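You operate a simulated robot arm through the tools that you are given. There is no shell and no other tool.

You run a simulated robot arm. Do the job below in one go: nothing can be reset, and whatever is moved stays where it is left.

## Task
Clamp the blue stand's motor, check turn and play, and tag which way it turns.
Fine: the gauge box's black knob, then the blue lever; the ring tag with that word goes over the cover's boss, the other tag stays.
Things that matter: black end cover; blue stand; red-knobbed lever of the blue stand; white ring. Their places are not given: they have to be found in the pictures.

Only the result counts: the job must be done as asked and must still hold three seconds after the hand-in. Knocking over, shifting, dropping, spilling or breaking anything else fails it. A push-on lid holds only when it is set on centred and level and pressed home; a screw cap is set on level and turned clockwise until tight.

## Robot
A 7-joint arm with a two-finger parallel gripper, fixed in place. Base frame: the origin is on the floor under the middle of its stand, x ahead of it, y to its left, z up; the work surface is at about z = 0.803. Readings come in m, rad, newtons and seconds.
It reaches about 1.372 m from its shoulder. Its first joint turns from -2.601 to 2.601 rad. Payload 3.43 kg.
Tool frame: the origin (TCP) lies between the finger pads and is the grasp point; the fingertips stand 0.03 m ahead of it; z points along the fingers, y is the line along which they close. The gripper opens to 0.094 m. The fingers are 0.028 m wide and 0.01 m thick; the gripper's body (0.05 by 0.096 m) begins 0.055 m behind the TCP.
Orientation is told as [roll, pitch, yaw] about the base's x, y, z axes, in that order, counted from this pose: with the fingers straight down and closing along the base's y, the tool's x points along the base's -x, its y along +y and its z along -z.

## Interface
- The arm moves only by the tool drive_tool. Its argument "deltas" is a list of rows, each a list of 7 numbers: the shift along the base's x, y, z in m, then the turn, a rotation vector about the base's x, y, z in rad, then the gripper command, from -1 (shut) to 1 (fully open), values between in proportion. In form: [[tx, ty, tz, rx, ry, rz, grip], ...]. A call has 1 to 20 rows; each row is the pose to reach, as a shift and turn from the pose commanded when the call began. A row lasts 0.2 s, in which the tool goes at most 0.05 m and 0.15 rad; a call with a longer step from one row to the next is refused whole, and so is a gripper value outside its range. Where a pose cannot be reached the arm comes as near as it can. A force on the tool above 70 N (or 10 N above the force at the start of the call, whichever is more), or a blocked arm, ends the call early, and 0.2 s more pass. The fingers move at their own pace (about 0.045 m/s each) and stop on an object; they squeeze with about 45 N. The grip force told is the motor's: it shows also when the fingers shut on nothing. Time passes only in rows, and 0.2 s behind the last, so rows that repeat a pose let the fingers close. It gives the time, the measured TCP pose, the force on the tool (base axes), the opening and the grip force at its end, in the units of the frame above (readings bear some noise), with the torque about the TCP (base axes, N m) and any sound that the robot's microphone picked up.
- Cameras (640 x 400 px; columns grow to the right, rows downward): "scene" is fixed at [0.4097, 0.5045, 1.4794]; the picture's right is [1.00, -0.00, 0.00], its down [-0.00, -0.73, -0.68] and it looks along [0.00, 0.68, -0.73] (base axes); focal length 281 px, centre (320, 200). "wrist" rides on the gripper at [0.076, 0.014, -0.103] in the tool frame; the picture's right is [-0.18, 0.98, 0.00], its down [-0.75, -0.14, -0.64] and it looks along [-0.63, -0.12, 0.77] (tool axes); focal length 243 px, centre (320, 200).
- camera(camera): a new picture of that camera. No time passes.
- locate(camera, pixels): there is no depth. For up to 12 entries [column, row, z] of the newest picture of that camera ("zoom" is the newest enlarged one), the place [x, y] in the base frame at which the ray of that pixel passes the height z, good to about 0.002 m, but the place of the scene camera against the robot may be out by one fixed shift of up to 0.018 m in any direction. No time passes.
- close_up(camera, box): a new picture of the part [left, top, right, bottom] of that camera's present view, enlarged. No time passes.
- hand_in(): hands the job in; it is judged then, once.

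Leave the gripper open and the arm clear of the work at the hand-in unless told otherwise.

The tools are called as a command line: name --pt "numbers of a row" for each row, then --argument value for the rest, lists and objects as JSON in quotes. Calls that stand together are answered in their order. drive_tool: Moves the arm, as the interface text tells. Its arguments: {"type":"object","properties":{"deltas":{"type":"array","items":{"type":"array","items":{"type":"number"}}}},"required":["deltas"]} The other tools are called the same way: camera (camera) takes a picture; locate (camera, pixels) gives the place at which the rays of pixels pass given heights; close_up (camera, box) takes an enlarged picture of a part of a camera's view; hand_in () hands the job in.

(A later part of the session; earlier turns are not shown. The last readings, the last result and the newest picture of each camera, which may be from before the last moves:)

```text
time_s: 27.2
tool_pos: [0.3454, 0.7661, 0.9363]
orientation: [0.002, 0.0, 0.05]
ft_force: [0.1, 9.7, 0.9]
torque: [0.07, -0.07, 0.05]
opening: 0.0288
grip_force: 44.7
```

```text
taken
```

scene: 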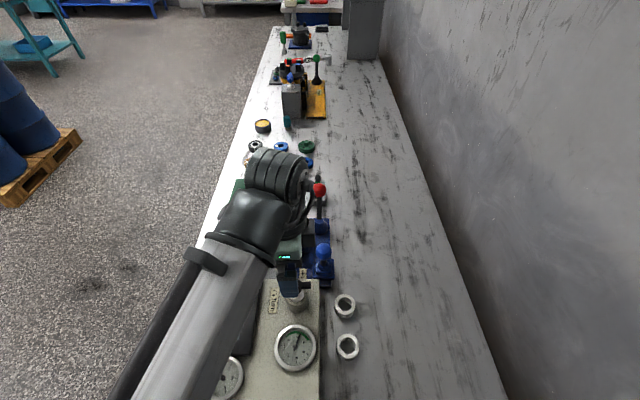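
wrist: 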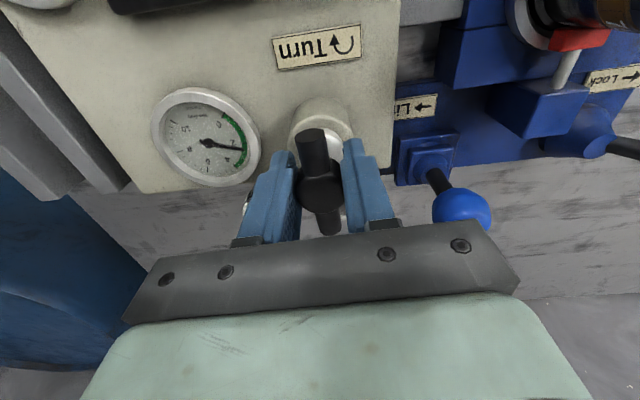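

Gripped again (28.8 mm). I turn another 0.7 rad clockwise.

drive_tool --pt "0 0.0007 0 0 0 -0.08 -1" --pt "0 0.0007 0 0 0 -0.18 -1" --pt "0 0.0007 0 0 0 -0.28 -1" --pt "0 0.0007 0 0 0 -0.38 -1" --pt "0 0.0007 0 0 0 -0.48 -1" --pt "0 0.0007 0 0 0 -0.58 -1" --pt "0 0.0007 0 0 0 -0.7 -1"

camera --camera "wrist"

camera --camera "scene"

```text
time_s: 28.8
tool_pos: [0.3476, 0.7666, 0.9359]
orientation: [0.002, 0.002, -0.65]
ft_force: [1.3, 22.1, 14.5]
torque: [-0.14, -0.46, 0.07]
opening: 0.0281
grip_force: 45.0
```

```text
taken
```

wrist: 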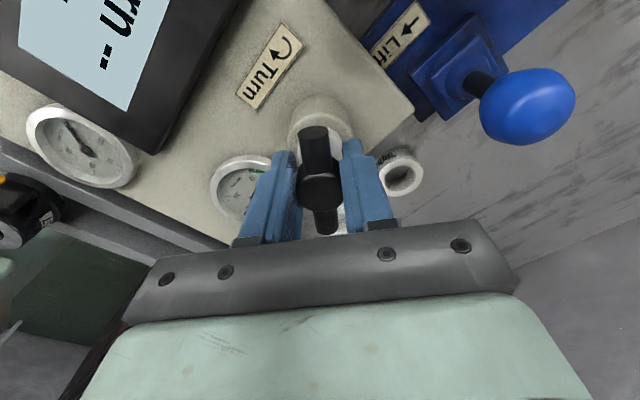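

```text
taken
```

scene: 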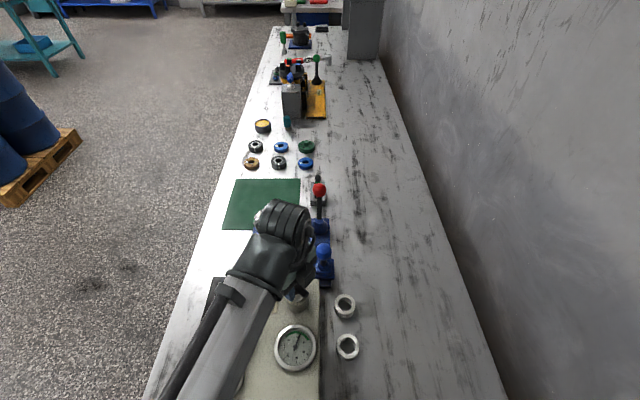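

The display is visible and still "--" after about 2.2 rad. I continue turning another 0.8 rad.

drive_tool --pt "0 -0.001 0 0 0 -0.1 -1" --pt "0 -0.001 -0.001 0 0 -0.2 -1" --pt "0 -0.001 -0.001 0 0 -0.3 -1" --pt "0 -0.001 -0.001 0 0 -0.4 -1" --pt "0 -0.001 -0.001 0 0 -0.5 -1" --pt "0 -0.001 -0.001 0 0 -0.6 -1" --pt "0 -0.001 -0.001 0 0 -0.7 -1" --pt "0 -0.001 -0.001 0 0 -0.8 -1"

camera --camera "wrist"

```text
time_s: 30.6
tool_pos: [0.3495, 0.764, 0.9318]
orientation: [0.003, 0.003, -1.454]
ft_force: [35.3, 17.3, 1.8]
torque: [0.09, 0.25, 0.48]
opening: 0.0282
grip_force: 44.8
```

```text
taken
```

wrist: 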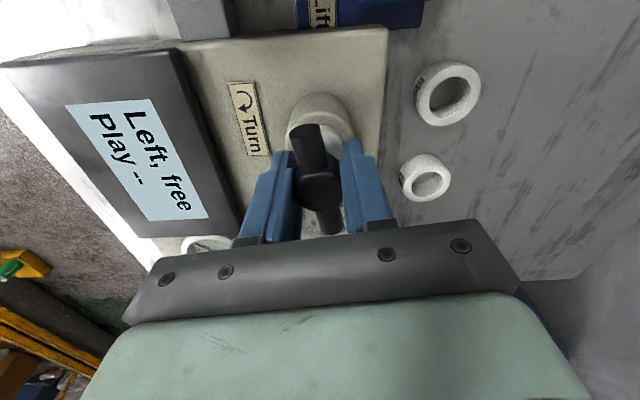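

The display now shows "Turn: Left, free" and the knob met its stop. I open the fingers and rise straight up off the knob.

drive_tool --pt "0.001 0.001 0 0 0 0 0" --pt "0.001 0.001 0 0 0 0 1" --pt "0.001 0.001 0 0 0 0 1" --pt "0.001 0.001 0 0 0 0 1" --pt "0.001 0.001 0 0 0 0 1" --pt "0.001 0.001 0.03 0 0 0 1" --pt "0.001 0.001 0.07 0 0 0 1" --pt "0.001 0.001 0.11 0 0 0 1" --pt "0.001 0.001 0.14 0 0 0 1"

camera --camera "wrist"

```text
time_s: 32.6
tool_pos: [0.3481, 0.7648, 1.0742]
orientation: [0.001, 0.001, -1.448]
ft_force: [-0.1, -0.3, 0.0]
torque: [-0.02, -0.01, -0.01]
opening: 0.0942
grip_force: 0.0
```

```text
taken
```

wrist: 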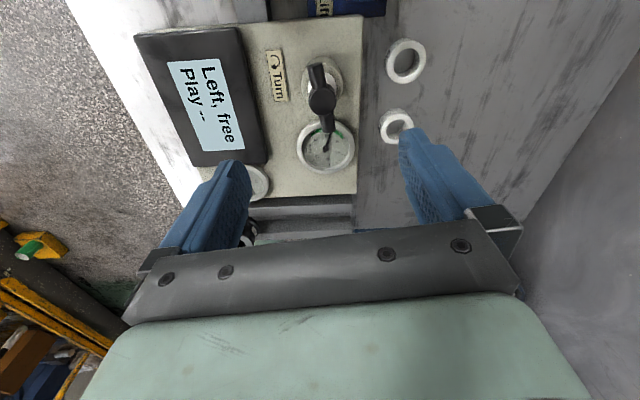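

The reading holds: "Left, free". I turn back to yaw 0 and move over by the stand to view the blue lever, closing the fingers.

drive_tool --pt "-0.01 0.01 0.005 0 0 0.13 1" --pt "-0.02 0.025 0.01 0 0 0.26 1" --pt "-0.03 0.04 0.01 0 0 0.39 0" --pt "-0.04 0.055 0.01 0 0 0.52 -1" --pt "-0.05 0.07 0.01 0 0 0.66 -1" --pt "-0.06 0.085 0.01 0 0 0.8 -1" --pt "-0.07 0.1 0.01 0 0 0.94 -1" --pt "-0.075 0.11 0.01 0 0 1.08 -1" --pt "-0.08 0.12 0.01 0 0 1.22 -1" --pt "-0.08 0.125 0.01 0 0 1.36 -1" --pt "-0.08 0.125 0.01 0 0 1.449 -1" --pt "-0.08 0.125 0.01 0 0 1.449 -1"

camera --camera "wrist"

```text
time_s: 35.2
tool_pos: [0.268, 0.8886, 1.0843]
orientation: [0.0, 0.001, 0.002]
ft_force: [0.1, -0.7, -0.4]
torque: [-0.01, 0.01, 0.01]
opening: 0.0001
grip_force: 32.6
```

```text
taken
```

wrist: 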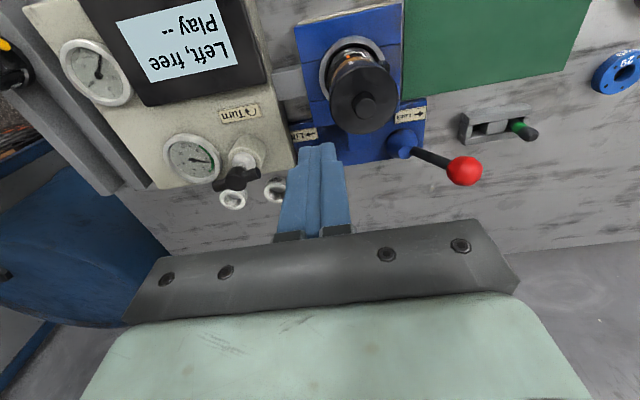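

The blue ball is hidden behind the fingers; I shift +y 0.06 to see it.

drive_tool --pt "0.01 0.03 0 0 0 0 -1" --pt "0.03 0.06 0 0 0 0 -1" --pt "0.03 0.06 0 0 0 0 -1"

camera --camera "wrist"

locate --camera "wrist" --pixels '[[250, 190, 0.9]]'

```text
time_s: 36.0
tool_pos: [0.2986, 0.9497, 1.0844]
orientation: [0.0, 0.001, -0.001]
ft_force: [-0.1, 0.2, 0.1]
torque: [-0.03, 0.0, -0.02]
opening: 0.0
grip_force: 32.6
```

```text
taken
```

wrist: 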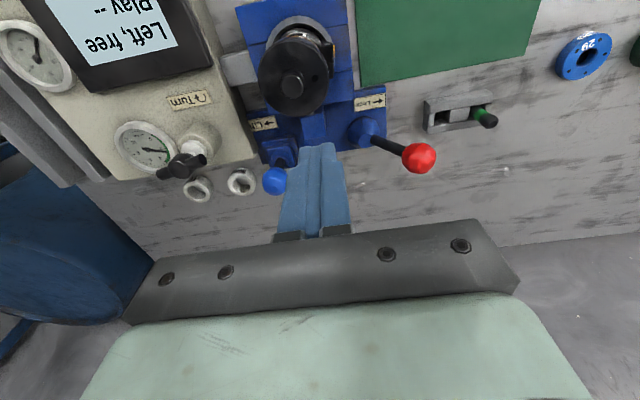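

```text
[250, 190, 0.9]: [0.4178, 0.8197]
```

locate --camera "wrist" --pixels '[[275, 180, 0.9], [275, 180, 0.89], [275, 180, 0.91], [282, 158, 0.83], [420, 157, 0.914], [240, 181, 0.83], [197, 190, 0.83], [293, 85, 0.961], [268, 123, 0.82], [370, 102, 0.82]]'

close_up --camera "wrist" --box '[200, 80, 360, 200]'

```text
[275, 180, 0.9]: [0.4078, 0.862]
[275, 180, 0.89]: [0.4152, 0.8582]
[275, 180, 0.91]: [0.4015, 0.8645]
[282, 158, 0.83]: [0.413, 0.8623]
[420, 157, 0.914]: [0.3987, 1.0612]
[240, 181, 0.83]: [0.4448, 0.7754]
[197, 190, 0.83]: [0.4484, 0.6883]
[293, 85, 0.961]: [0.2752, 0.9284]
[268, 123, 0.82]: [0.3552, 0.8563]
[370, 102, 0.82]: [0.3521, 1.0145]
```

```text
3.33 times, centred on (280, 140) of wrist
```

zoom: 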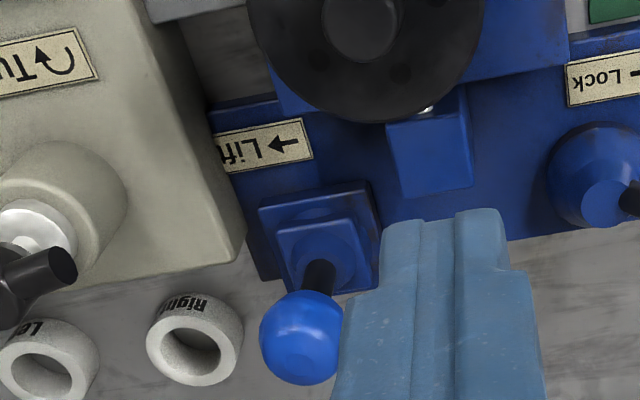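

Blue ball at (0.408, 0.862, 0.900), lever upright; the Lift arrow points to -y. I bring the shut fingers to its +y side at (0.412, 0.915), down to z 0.905.

drive_tool --pt "0.04 -0.012 0 0 0 0 -1" --pt "0.08 -0.024 0 0 0 0 -1" --pt "0.1134 -0.0347 -0.02 0 0 0 -1" --pt "0.1134 -0.0347 -0.06 0 0 0 -1" --pt "0.1134 -0.0347 -0.1 0 0 0 -1" --pt "0.1134 -0.0347 -0.14 0 0 0 -1" --pt "0.1134 -0.0347 -0.179 0 0 0 -1" --pt "0.1134 -0.0347 -0.179 0 0 0 -1"

camera --camera "wrist"

camera --camera "scene"

```text
time_s: 37.8
tool_pos: [0.4111, 0.9158, 0.9039]
orientation: [-0.001, 0.0, 0.0]
ft_force: [-0.1, 0.2, 0.4]
torque: [0.05, 0.01, 0.0]
opening: 0.0
grip_force: 33.4
```

```text
taken
```

wrist: 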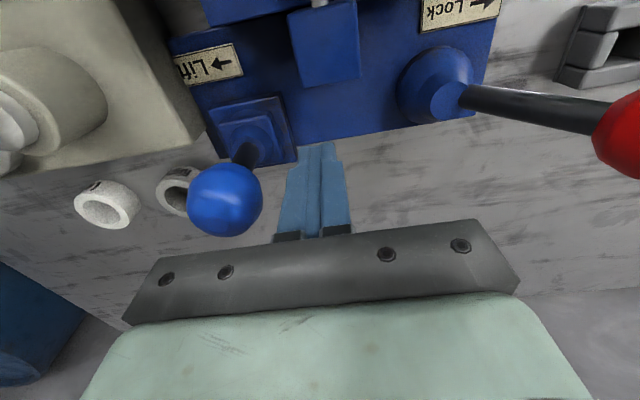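

```text
taken
```

scene: 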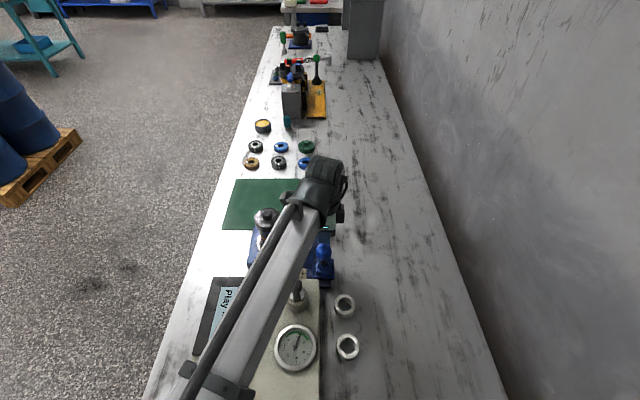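

The fingers are on the +y side of the blue ball with a clear gap. I push slowly toward -y.

drive_tool --pt "0 -0.008 0 0 0 0 -1" --pt "0 -0.016 0 0 0 0 -1" --pt "0 -0.024 0 0 0 0 -1" --pt "0 -0.032 0 0 0 0 -1" --pt "0 -0.04 -0.001 0 0 0 -1"

camera --camera "wrist"

camera --camera "scene"

```text
time_s: 39.0
tool_pos: [0.4112, 0.8755, 0.9036]
orientation: [-0.001, -0.001, 0.0]
ft_force: [0.1, 2.8, 2.1]
torque: [0.0, 0.03, 0.01]
opening: 0.0
grip_force: 33.0
```

```text
taken
```

wrist: 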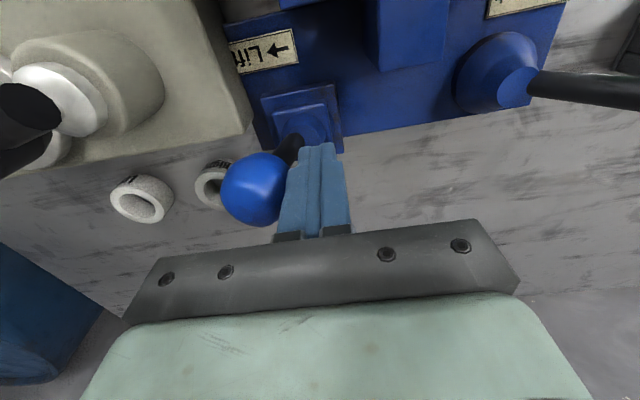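

```text
taken
```

scene: 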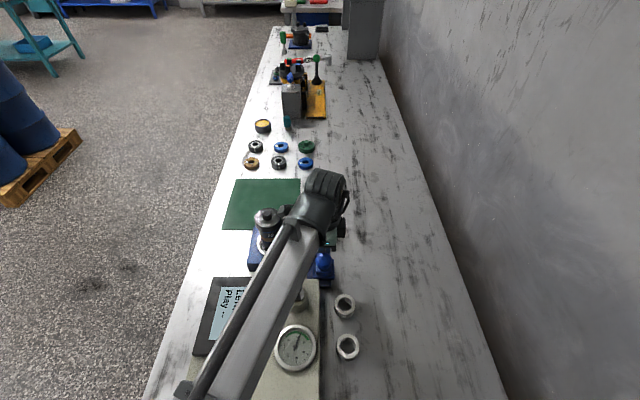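

The lever moves with about 3 N. I continue toward -y.

drive_tool --pt "0 -0.007 -0.001 0 0 0 -1" --pt "0 -0.014 -0.003 0 0 0 -1" --pt "0 -0.02 -0.005 0 0 0 -1" --pt "0 -0.026 -0.007 0 0 0 -1"

camera --camera "wrist"

camera --camera "scene"

```text
time_s: 40.0
tool_pos: [0.4105, 0.862, 0.9005]
orientation: [0.022, -0.004, 0.003]
ft_force: [-1.8, 10.0, 4.0]
torque: [-0.01, 0.03, -0.05]
opening: 0.0002
grip_force: 33.3
stopped in row 4: the force on the tool passed its limit at 76 N (the readings are from after the stop); the commanded pose is now the measured one
```

```text
taken
```

wrist: 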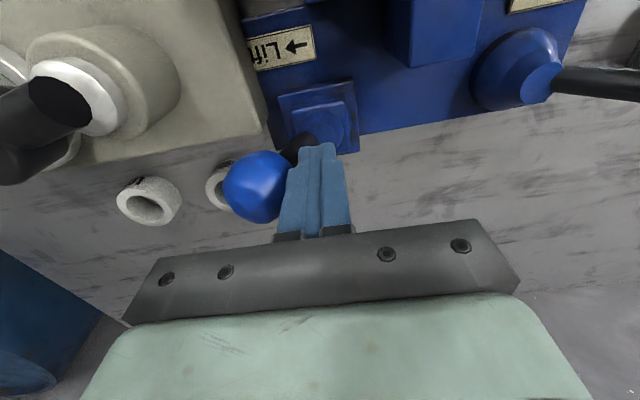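

```text
taken
```

scene: 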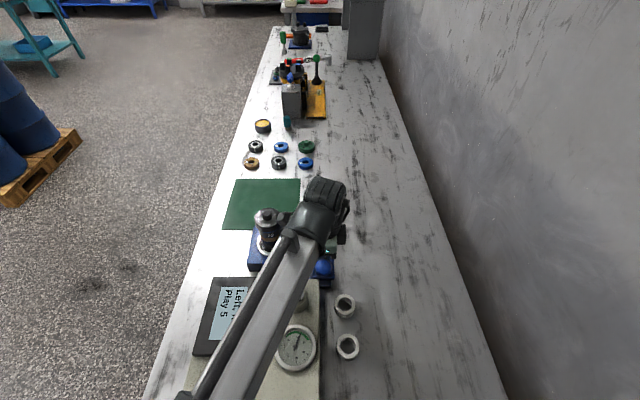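

The lever reached its stop (force stop at 76 N) and the display now shows a play value. I enlarge it.

close_up --camera "scene" --box '[180, 270, 340, 370]'

drive_tool --pt "0 0.008 0 0 0 0 -1" --pt "0 0.016 0.003 0 0 0 -1" --pt "0 0.022 0.005 0 0 0 -1" --pt "0 0.022 0.005 0 0 0 -1"

camera --camera "wrist"

close_up --camera "scene" --box '[180, 180, 380, 380]'

```text
4.00 times, centred on (260, 320) of scene
```

zoom: 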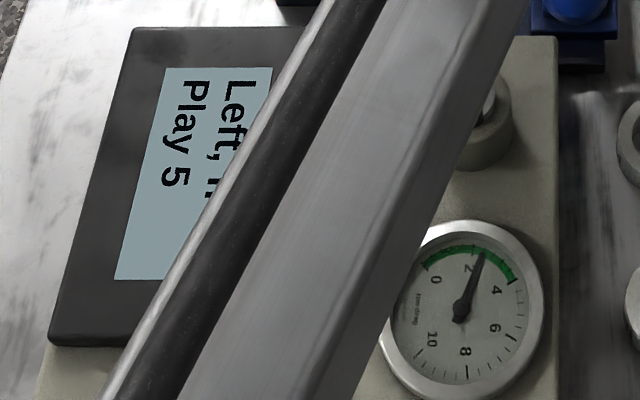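

```text
time_s: 41.0
tool_pos: [0.4128, 0.8817, 0.9073]
orientation: [0.02, -0.002, 0.001]
ft_force: [0.3, 0.1, -0.3]
torque: [0.01, -0.01, 0.02]
opening: 0.0002
grip_force: 33.0
```

```text
taken
```

wrist: 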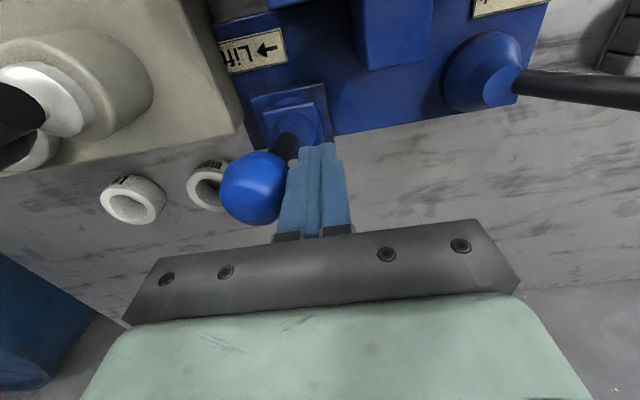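

```text
2.00 times, centred on (280, 280) of scene
```

zoom: 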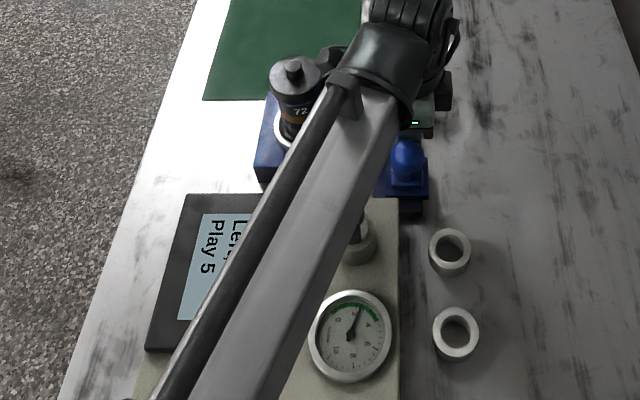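

Display holds "Play 5" and the blue lever springs back as I retreat. I withdraw +y and up, levelling the small 0.02 rad roll, then look at the display and ring.

drive_tool --pt "0 0.015 0 -0.01 0 0 -1" --pt "0 0.03 0.01 -0.02 0.001 0 -1" --pt "0 0.03 0.05 -0.02 0.001 0 -1" --pt "0 0.03 0.09 -0.02 0.001 0 -1" --pt "-0.02 0.02 0.13 -0.02 0.001 0 -1" --pt "-0.06 0.0 0.16 -0.02 0.001 0 -1" --pt "-0.1 -0.02 0.18 -0.02 0.001 0 -1" --pt "-0.13 -0.04 0.18 -0.02 0.001 0 -1" --pt "-0.15 -0.06 0.18 -0.02 0.001 0 -1" --pt "-0.15 -0.06 0.18 -0.02 0.001 0 -1"

camera --camera "wrist"

camera --camera "scene"

```text
refused: row 6 steps farther than a row can; nothing moved
```

```text
taken
```

wrist: 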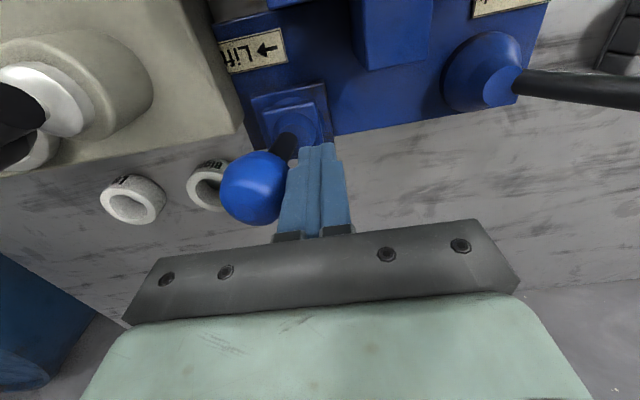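

```text
taken
```

scene: 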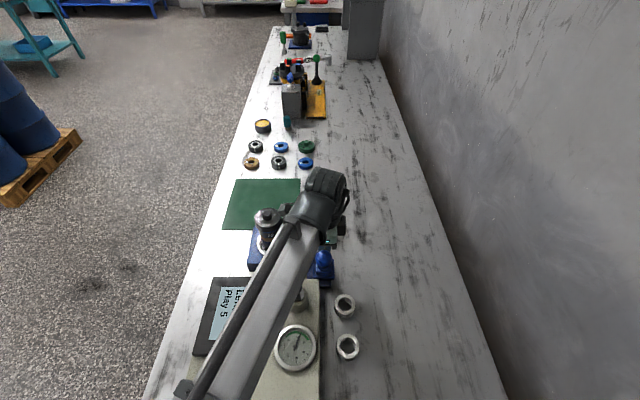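

The call was refused because one step was too long; I resend the same retreat with shorter steps.

drive_tool --pt "0 0.015 0 -0.01 0 0 -1" --pt "0 0.03 0.01 -0.02 0.001 0 -1" --pt "0 0.03 0.045 -0.02 0.001 0 -1" --pt "0 0.03 0.085 -0.02 0.001 0 -1" --pt "-0.015 0.025 0.12 -0.02 0.001 0 -1" --pt "-0.045 0.015 0.145 -0.02 0.001 0 -1" --pt "-0.075 0.0 0.165 -0.02 0.001 0 -1" --pt "-0.105 -0.02 0.18 -0.02 0.001 0 -1" --pt "-0.13 -0.04 0.18 -0.02 0.001 0 -1" --pt "-0.15 -0.06 0.18 -0.02 0.001 0 -1" --pt "-0.15 -0.06 0.18 -0.02 0.001 0 -1"

camera --camera "wrist"

camera --camera "scene"

```text
time_s: 43.5
tool_pos: [0.2623, 0.8199, 1.0849]
orientation: [0.001, -0.002, 0.002]
ft_force: [-0.9, 0.1, 0.6]
torque: [0.0, -0.02, -0.01]
opening: 0.0
grip_force: 32.7
```

```text
taken
```

wrist: 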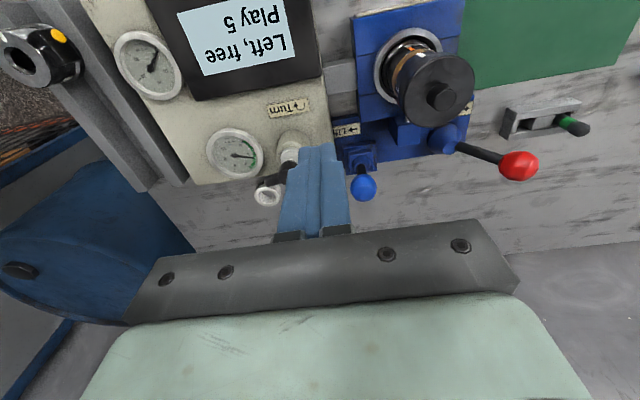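

```text
taken
```

scene: 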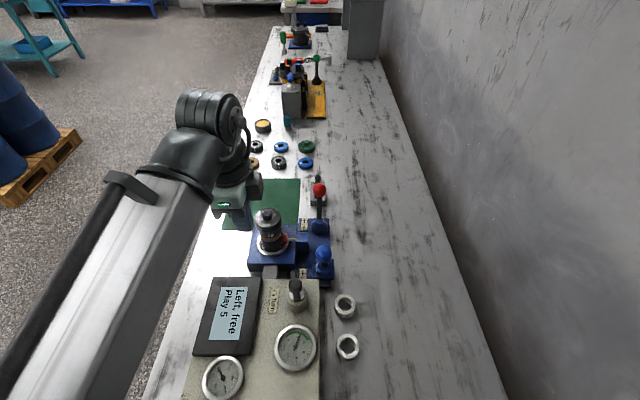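

Display: "Left, free / Play 5". So the "Left" tag is needed: the ring at about (0.452, 0.683). The levers and jaw still look set. I move above that ring with the tool turned +90° (fingers closing along x, camera housing clear of the gauge box) to z 1.00 and look.

drive_tool --pt "0.015 -0.01 0 0 0 0.14 -1" --pt "0.03 -0.02 0 0 0 0.28 -1" --pt "0.047 -0.033 0 0 0 0.42 -1" --pt "0.065 -0.046 0 0 0 0.56 -1" --pt "0.083 -0.06 0 0 0 0.7 -1" --pt "0.1 -0.073 -0.01 0 0 0.84 -1" --pt "0.12 -0.087 -0.02 0 0 0.98 -1" --pt "0.138 -0.1 -0.035 0 0 1.12 0" --pt "0.156 -0.113 -0.05 0 0 1.26 1" --pt "0.174 -0.126 -0.065 0 0 1.4 1" --pt "0.19 -0.137 -0.08 0 0 1.5 1" --pt "0.19 -0.137 -0.08 0 0 1.5708 1" --pt "0.19 -0.137 -0.08 0 0 1.5708 1"

camera --camera "wrist"

close_up --camera "wrist" --box '[240, 40, 400, 160]'

camera --camera "scene"

```text
time_s: 46.2
tool_pos: [0.4521, 0.6848, 1.0064]
orientation: [0.001, -0.003, 1.574]
ft_force: [0.5, 0.5, -0.4]
torque: [-0.03, 0.01, -0.02]
opening: 0.094
grip_force: 0.0
```

```text
taken
```

wrist: 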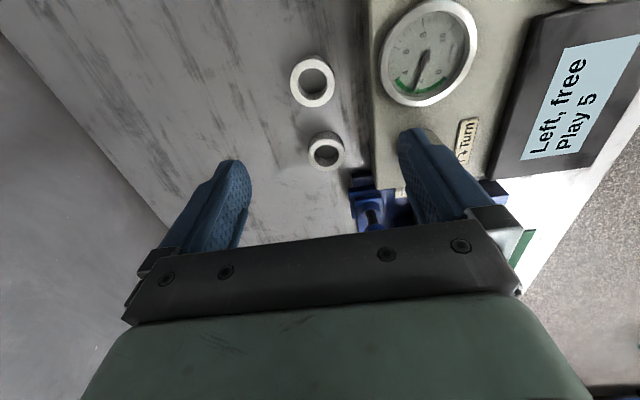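

```text
3.33 times, centred on (320, 100) of wrist
```

zoom: 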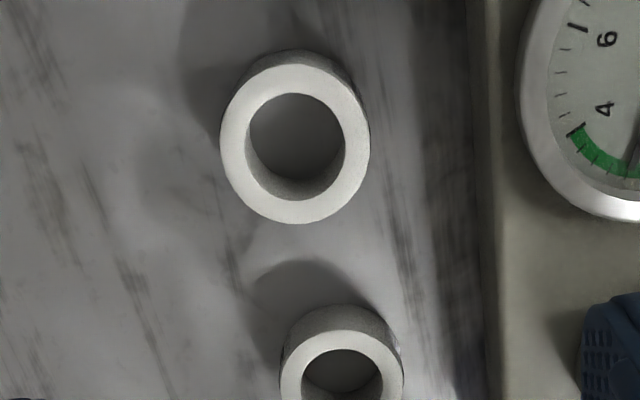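

```text
taken
```

scene: 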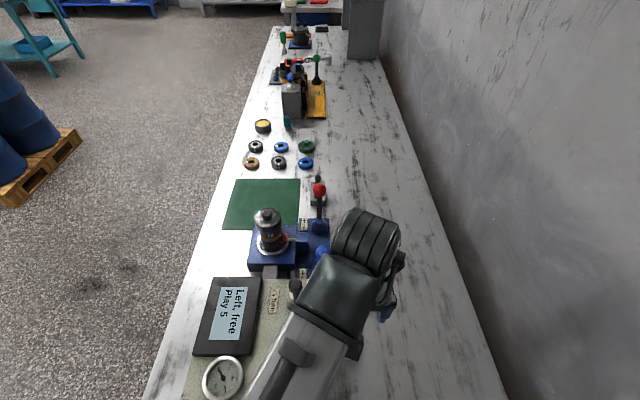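

The nearer ring (wrist pixel (312,83), OD ≈ 0.049 m, ID ≈ 0.031 m by scale) is the one at y≈0.683, the "Left" one. I locate it and double-check its word from this side later.

locate --camera "wrist" --pixels '[[312.5, 83.2, 0.82], [312.5, 83.2, 0.83], [312.5, 83.2, 0.84], [326, 154, 0.83]]'

close_up --camera "wrist" --box '[280, 40, 344, 120]'

```text
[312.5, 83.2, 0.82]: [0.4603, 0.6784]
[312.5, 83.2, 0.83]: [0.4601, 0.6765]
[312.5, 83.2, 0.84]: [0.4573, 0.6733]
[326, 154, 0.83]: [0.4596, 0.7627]
```

```text
5.00 times, centred on (312, 80) of wrist
```

zoom: 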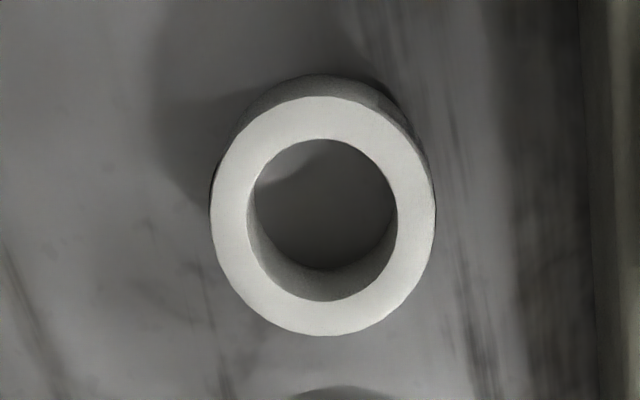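

Combining views, the ring's centre is about (0.459, 0.679), top about z 0.82. I set the opening to 0.07 m (so the inner finger clears the gauge box edge at x≈0.40), shift, and descend to z 0.90 for a check.

drive_tool --pt "0.003 -0.003 -0.02 0 0 0 0.49" --pt "0.0075 -0.0065 -0.045 0 0 0 0.49" --pt "0.0075 -0.0065 -0.075 0 0 0 0.49" --pt "0.0075 -0.0065 -0.105 0 0 0 0.49" --pt "0.0075 -0.0065 -0.105 0 0 0 0.49"

camera --camera "wrist"

close_up --camera "wrist" --box '[220, 60, 420, 240]'

close_up --camera "scene" --box '[280, 260, 440, 380]'

```text
time_s: 47.5
tool_pos: [0.4594, 0.6774, 0.9011]
orientation: [0.001, -0.002, 1.574]
ft_force: [0.5, 0.4, -0.6]
torque: [-0.02, 0.01, 0.05]
opening: 0.07
grip_force: 0.1
```

```text
taken
```

wrist: 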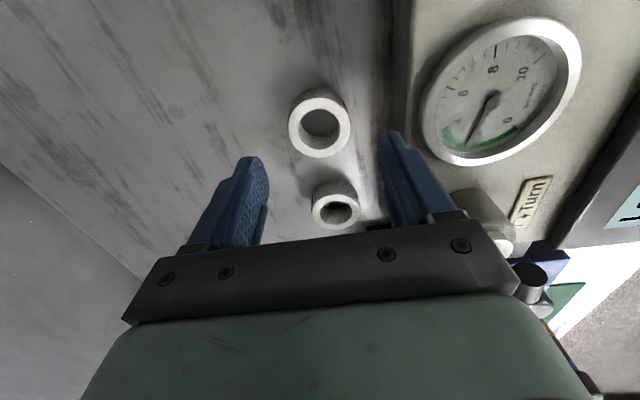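

```text
2.22 times, centred on (320, 150) of wrist
```

zoom: 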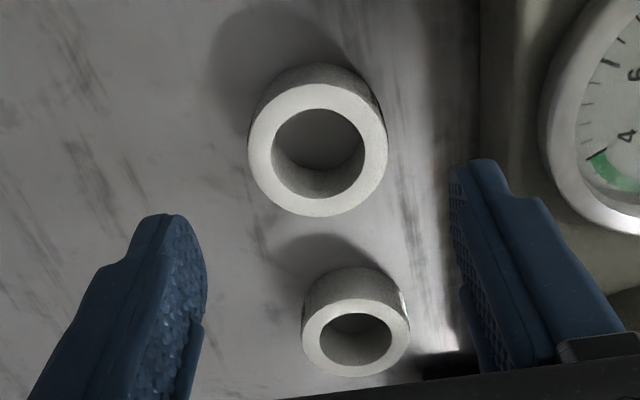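

```text
3.33 times, centred on (360, 320) of scene
```

zoom: 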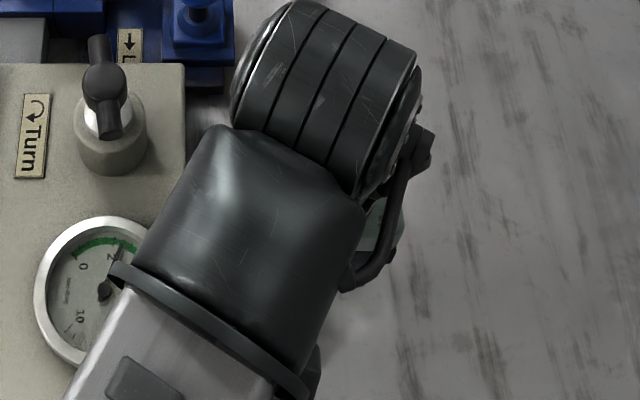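

The ring sits between the open fingers (top-face centre at pixel (318.9, 127.5)). I locate it again from this close view.

locate --camera "wrist" --pixels '[[318.9, 127.5, 0.82], [318.9, 127.5, 0.825], [336.2, 212, 0.825]]'

```text
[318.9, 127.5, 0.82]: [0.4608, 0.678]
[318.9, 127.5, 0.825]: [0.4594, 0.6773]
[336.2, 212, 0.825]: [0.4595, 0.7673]
```

Ring centre (0.460, 0.6775) — directly under the TCP. I descend to z 0.838 (fingertips about 5 mm above the table).

drive_tool --pt "0.0005 0 -0.02 0 0 0 0.49" --pt "0.0005 0 -0.04 0 0 0 0.49" --pt "0.0005 0 -0.055 0 0 0 0.49" --pt "0.0005 0 -0.0625 0 0 0 0.49" --pt "0.0005 0 -0.0625 0 0 0 0.49"

camera --camera "wrist"

```text
time_s: 48.6
tool_pos: [0.459, 0.6774, 0.8379]
orientation: [0.0, -0.001, 1.573]
ft_force: [-0.3, 0.6, 0.5]
torque: [-0.02, 0.03, 0.04]
opening: 0.0699
grip_force: 0.2
```

```text
taken
```

wrist: 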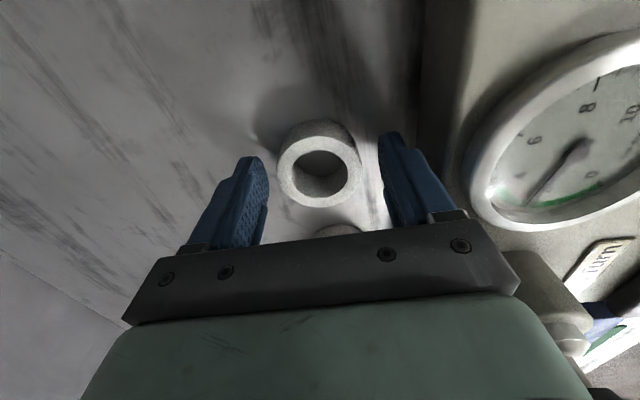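

The ring is between the fingertips. I close the gripper on it.

drive_tool --pt "0 0 0 0 0 0 0.2" --pt "0 0 0 0 0 0 -0.2" --pt "0 0 0 0 0 0 -1" --pt "0 0 0 0 0 0 -1" --pt "0 0 0 0 0 0 -1"

camera --camera "wrist"

```text
time_s: 49.9
tool_pos: [0.4598, 0.6779, 0.839]
orientation: [0.0, -0.001, 1.573]
ft_force: [-1.4, 0.9, 0.9]
torque: [0.01, 0.02, -0.01]
opening: 0.0466
grip_force: 44.6
```

```text
taken
```

wrist: 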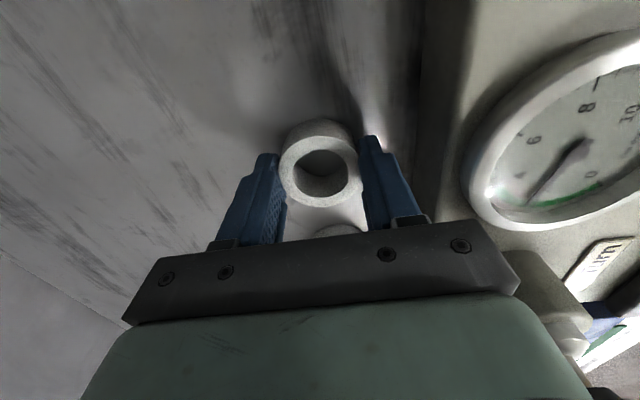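

Held (46.6 mm). I lift it straight up to z≈1.04 and check it.

drive_tool --pt "0 0 0.01 0 0 0 -1" --pt "0 0 0.03 0 0 0 -1" --pt "0 0 0.06 0 0 0 -1" --pt "0 0 0.09 0 0 0 -1" --pt "0 0 0.13 0 0 0 -1" --pt "0 0 0.17 0 0 0 -1" --pt "0 0 0.2 0 0 0 -1" --pt "0 0 0.22 0 0 0 -1"

camera --camera "wrist"

camera --camera "scene"

```text
time_s: 51.6
tool_pos: [0.4594, 0.6798, 1.0579]
orientation: [0.0, -0.002, 1.572]
ft_force: [0.2, 0.8, -0.3]
torque: [0.0, 0.01, 0.02]
opening: 0.0466
grip_force: 45.5
```

```text
taken
```

wrist: 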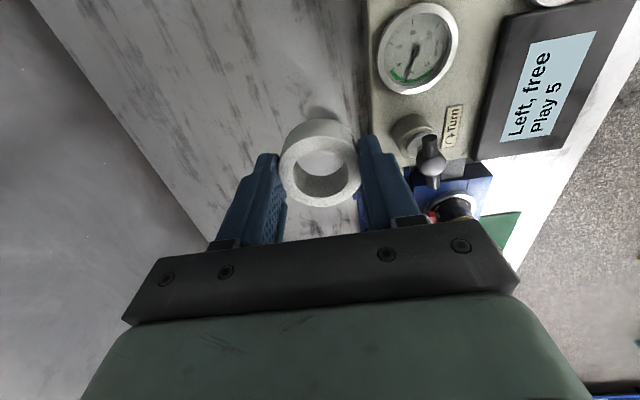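

```text
taken
```

scene: 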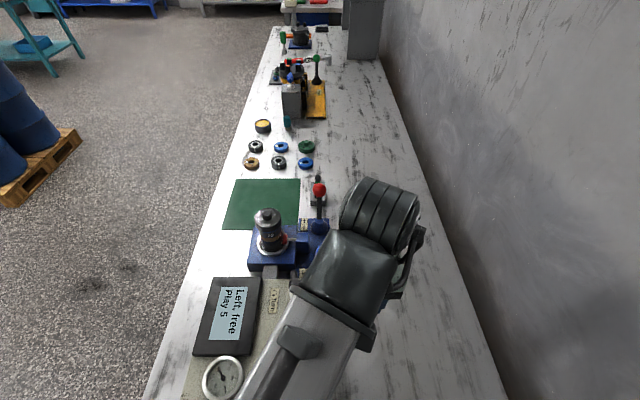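

The ring is held level and centred on the tool axis (about pixel (320,171)). I carry it at z≈1.06 over to just beyond the motor (TCP about (0.274, 0.985)) so the camera can see the boss in front of the ring.

drive_tool --pt "-0.015 0.025 0.0 0 0 0 -1" --pt "-0.035 0.055 0.0 0 0 0 -1" --pt "-0.055 0.085 0.0 0 0 0 -1" --pt "-0.075 0.115 0.0 0 0 0 -1" --pt "-0.095 0.15 0.0 0 0 0 -1" --pt "-0.115 0.185 0.0 0 0 0 -1" --pt "-0.135 0.22 0.0 0 0 0 -1" --pt "-0.155 0.25 0.0 0 0 0 -1" --pt "-0.172 0.28 0.0 0 0 0 -1" --pt "-0.185 0.305 0.0 0 0 0 -1" --pt "-0.185 0.305 0.0 0 0 0 -1"

camera --camera "wrist"

close_up --camera "wrist" --box '[220, 0, 420, 130]'

camera --camera "scene"

```text
time_s: 54.0
tool_pos: [0.2758, 0.9829, 1.0599]
orientation: [-0.001, -0.001, 1.571]
ft_force: [0.2, 0.3, 0.5]
torque: [0.0, -0.01, 0.01]
opening: 0.0463
grip_force: 45.2
```

```text
taken
```

wrist: 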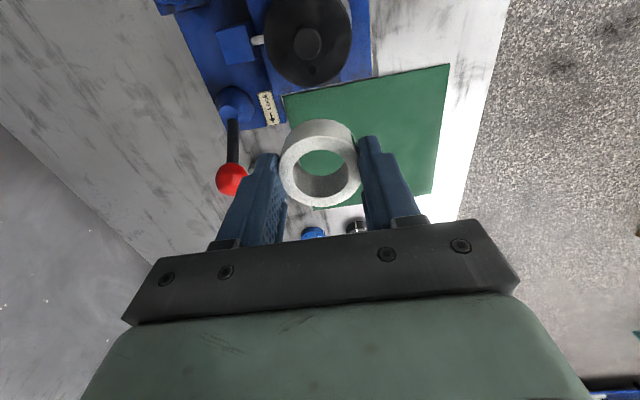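

```text
3.08 times, centred on (320, 65) of wrist
```

zoom: 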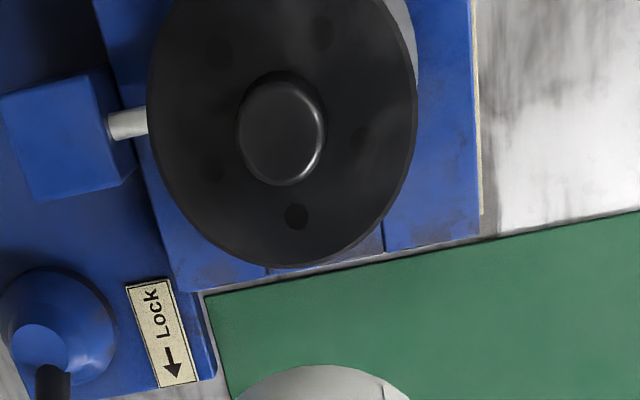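

```text
taken
```

scene: 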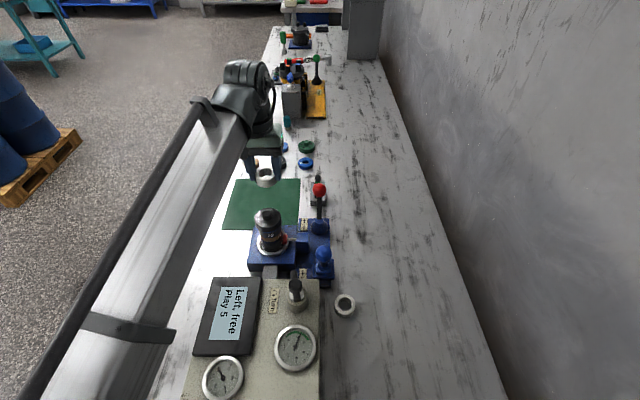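

Boss top at wrist pixel (307, 43) seen from nearly above; diameter ≈ 0.020 m, well inside the ring's ≈0.031 m hole. I locate it.

locate --camera "wrist" --pixels '[[307.1, 43.2, 0.961], [307.1, 43.2, 0.95], [307.1, 43.2, 0.97]]'

close_up --camera "scene" --box '[240, 200, 300, 270]'

close_up --camera "scene" --box '[230, 130, 310, 230]'

```text
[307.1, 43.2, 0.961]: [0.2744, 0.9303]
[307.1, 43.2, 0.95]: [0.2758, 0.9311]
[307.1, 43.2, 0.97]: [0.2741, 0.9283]
```

```text
5.71 times, centred on (270, 235) of scene
```

zoom: 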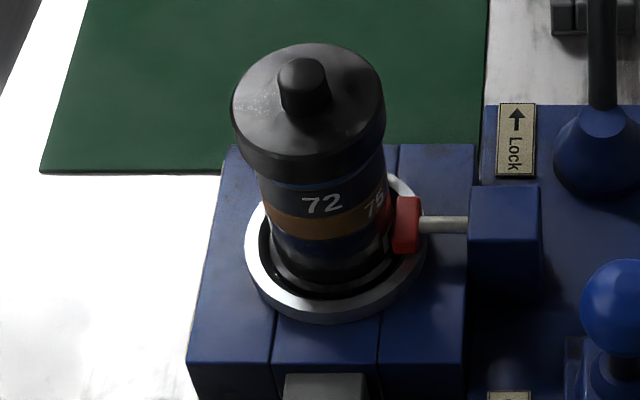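

```text
4.00 times, centred on (270, 180) of scene
```

zoom: 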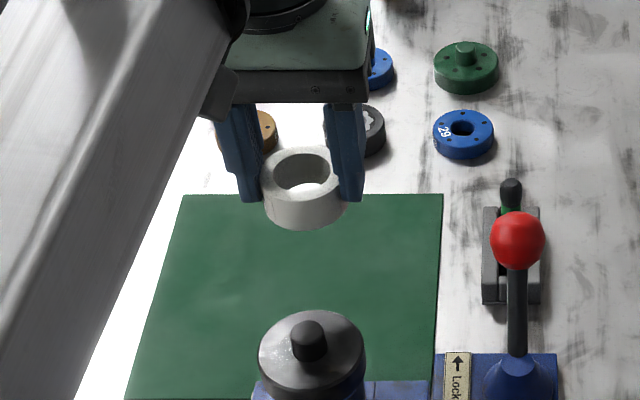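

Boss centre (0.2745, 0.930), top ≈ 0.961. I check how the ring sits relative to the tool axis with an enlarged view, then place it above.

close_up --camera "wrist" --box '[256, 110, 384, 220]'

```text
3.64 times, centred on (320, 165) of wrist
```

zoom: 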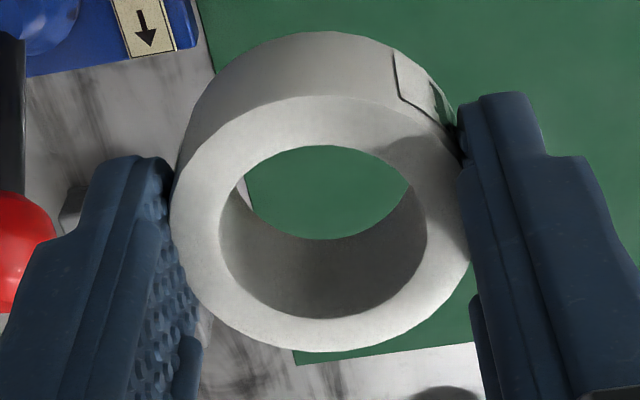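

The ring is level and within about 1 mm of the tool axis, about 24 mm tall, its lower edge ≈ 0.035 below the TCP. I move it over the boss and down to z 1.02 (ring's lower edge ≈ 0.985, above the boss top 0.961).

drive_tool --pt "-0.0008 -0.02 0 0 0 0 -1" --pt "-0.0008 -0.04 0 0 0 0 -1" --pt "-0.0008 -0.0535 -0.01 0 0 0 -1" --pt "-0.0008 -0.0535 -0.03 0 0 0 -1" --pt "-0.0008 -0.0535 -0.04 0 0 0 -1" --pt "-0.0008 -0.0535 -0.04 0 0 0 -1"

close_up --camera "wrist" --box '[240, 90, 400, 230]'

close_up --camera "scene" --box '[230, 170, 310, 260]'

```text
time_s: 55.5
tool_pos: [0.2723, 0.9283, 1.0201]
orientation: [0.0, 0.0, 1.572]
ft_force: [-0.7, 0.2, 0.7]
torque: [0.02, -0.02, -0.02]
opening: 0.0461
grip_force: 45.1
```

```text
2.86 times, centred on (320, 160) of wrist
```

zoom: 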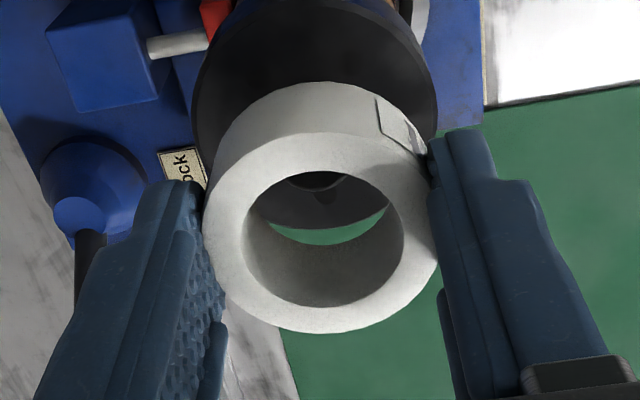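

```text
4.44 times, centred on (270, 215) of scene
```

zoom: 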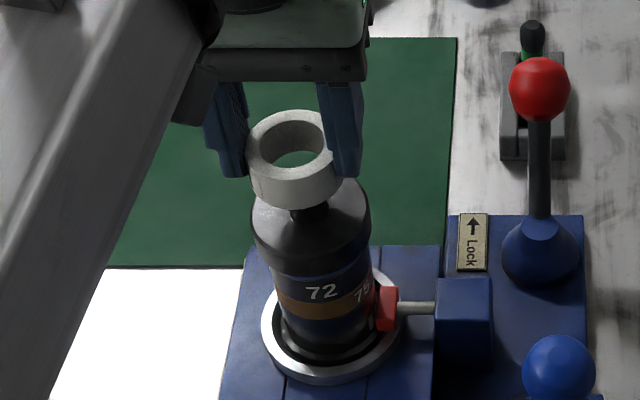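

In the scene picture the ring is in line with the boss in x. I enlarge the view through the ring's hole to check y.

close_up --camera "wrist" --box '[290, 130, 354, 200]'

close_up --camera "scene" --box '[245, 185, 290, 225]'

camera --camera "wrist"

```text
5.71 times, centred on (322, 165) of wrist
```

zoom: 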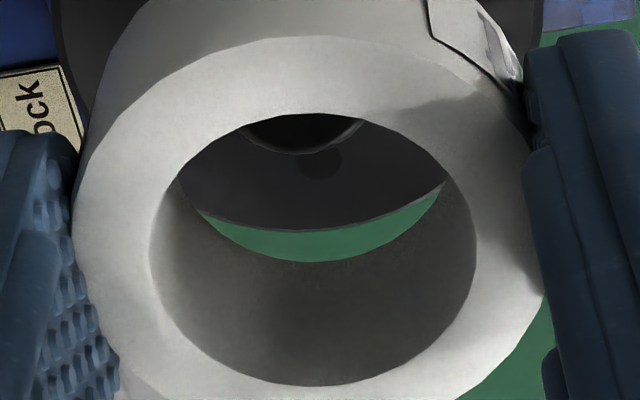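

```text
10.00 times, centred on (268, 205) of scene
```

zoom: 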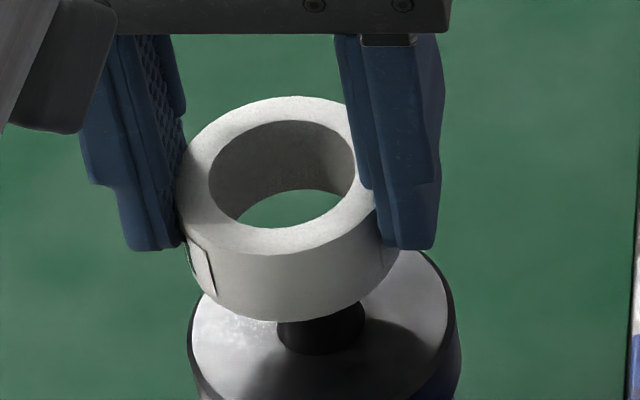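

```text
taken
```

wrist: 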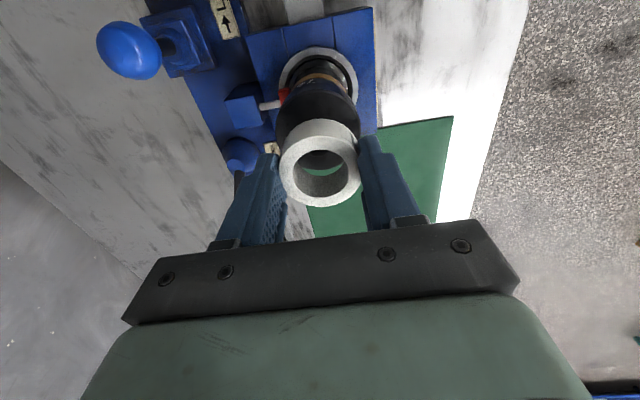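

locate --camera "wrist" --pixels '[[319, 157, 0.961], [319, 157, 0.955], [321, 170.3, 0.946], [321, 170.3, 0.94], [320, 136.5, 1.0075], [320, 207, 1.0075], [278.7, 170, 1.0075], [361.4, 170, 1.0075], [320, 150, 1.0075], [320, 197.6, 1.0075]]'

```text
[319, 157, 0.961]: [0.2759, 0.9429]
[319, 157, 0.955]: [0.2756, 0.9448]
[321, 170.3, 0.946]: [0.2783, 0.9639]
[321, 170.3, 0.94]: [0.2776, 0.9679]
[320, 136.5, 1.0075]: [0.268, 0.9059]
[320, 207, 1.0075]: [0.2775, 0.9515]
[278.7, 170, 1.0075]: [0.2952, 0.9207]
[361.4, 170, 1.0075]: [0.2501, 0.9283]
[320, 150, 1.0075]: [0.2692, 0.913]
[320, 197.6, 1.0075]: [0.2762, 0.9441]
```

Through the hole, the boss centre works out to about (0.274, 0.932) and the ring centre at (0.2728, 0.9287). I shift +1 mm x and +3.5 mm y, then lower slowly to z 0.995 and look.

drive_tool --pt "0.001 0.0035 0 0 0 0 -1" --pt "0.001 0.0035 -0.005 0 0 0 -1" --pt "0.001 0.0035 -0.01 0 0 0 -1" --pt "0.001 0.0035 -0.015 0 0 0 -1" --pt "0.001 0.0035 -0.02 0 0 0 -1" --pt "0.001 0.0035 -0.024 0 0 0 -1"

close_up --camera "wrist" --box '[290, 130, 354, 200]'

close_up --camera "scene" --box '[245, 185, 290, 225]'

```text
time_s: 56.9
tool_pos: [0.2749, 0.9325, 0.9949]
orientation: [0.0, -0.001, 1.573]
ft_force: [-0.2, -0.2, -0.5]
torque: [0.01, 0.0, 0.0]
opening: 0.046
grip_force: 45.0
```

```text
5.71 times, centred on (322, 165) of wrist
```

zoom: 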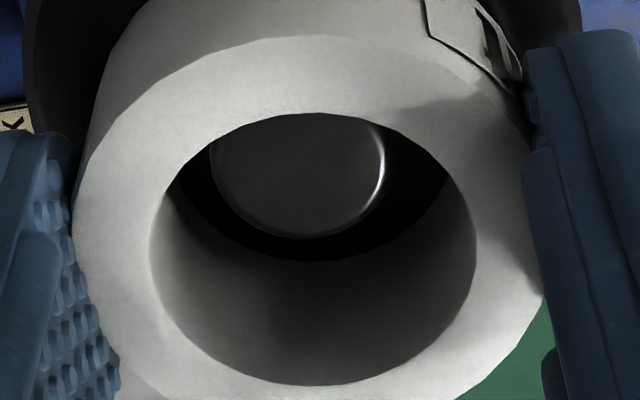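

```text
10.00 times, centred on (268, 205) of scene
```

zoom: 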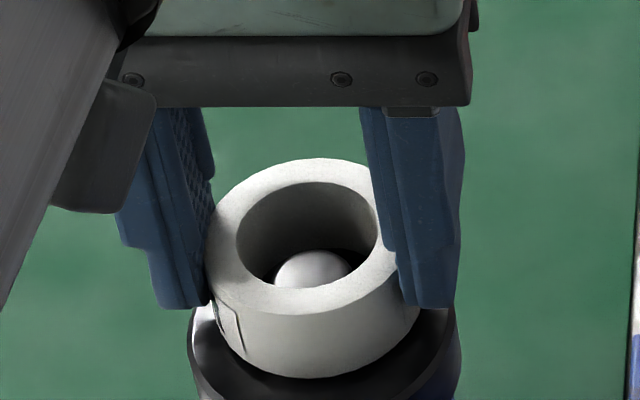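

The boss now shows through the hole. I measure its edge against the ring to see the remaining offset.

camera --camera "wrist"

locate --camera "wrist" --pixels '[[318.5, 171.7, 0.961], [302.8, 157, 0.961], [333.4, 157, 0.961], [320, 136.5, 0.983], [320, 207, 0.983], [278.7, 170, 0.983], [361.4, 170, 0.983]]'

```text
taken
```

wrist: 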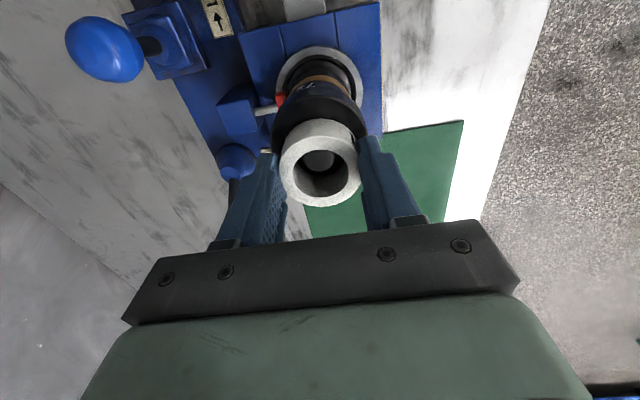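

```text
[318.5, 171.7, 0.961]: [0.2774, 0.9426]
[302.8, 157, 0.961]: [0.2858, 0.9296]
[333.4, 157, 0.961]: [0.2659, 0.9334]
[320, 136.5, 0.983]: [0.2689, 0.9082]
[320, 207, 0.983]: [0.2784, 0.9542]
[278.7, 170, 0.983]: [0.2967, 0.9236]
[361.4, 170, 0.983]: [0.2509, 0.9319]
```

Boss is about +2 mm x and +1.5 mm y from the ring centre, well within clearance; I correct by that and lower in small steps toward the cover face.

drive_tool --pt "0.0017 0.0013 0 0 0 0 -1" --pt "0.0017 0.0013 -0.003 0 0 0 -1" --pt "0.0017 0.0013 -0.006 0 0 0 -1" --pt "0.0017 0.0013 -0.009 0 0 0 -1" --pt "0.0017 0.0013 -0.011 0 0 0 -1"

close_up --camera "scene" --box '[245, 185, 290, 225]'

close_up --camera "wrist" --box '[270, 110, 370, 220]'

```text
time_s: 58.0
tool_pos: [0.2774, 0.9316, 0.9853]
orientation: [0.0, -0.005, 1.572]
ft_force: [2.6, 3.3, 29.2]
torque: [0.25, 0.05, -0.37]
opening: 0.0457
grip_force: 44.7
```

```text
10.00 times, centred on (268, 205) of scene
```

zoom: 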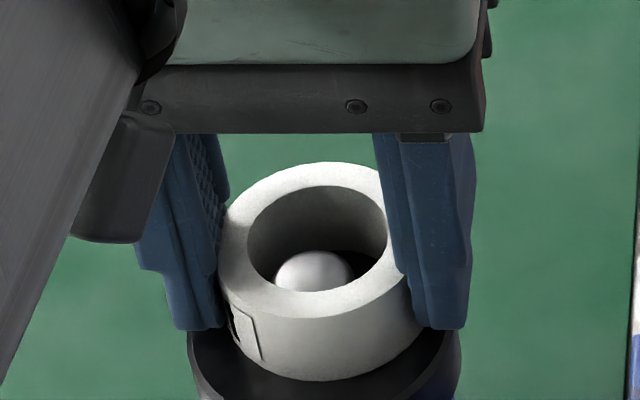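

```text
3.64 times, centred on (320, 165) of wrist
```

zoom: 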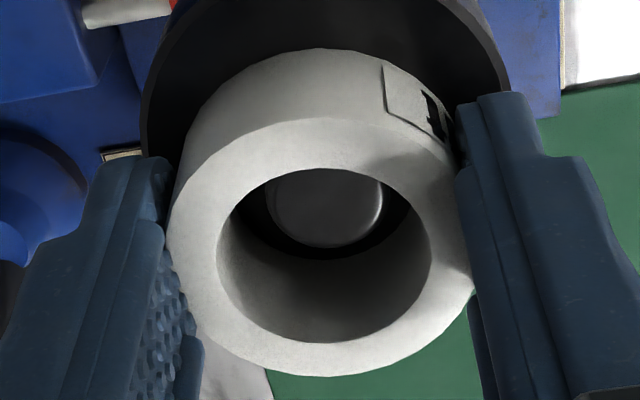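

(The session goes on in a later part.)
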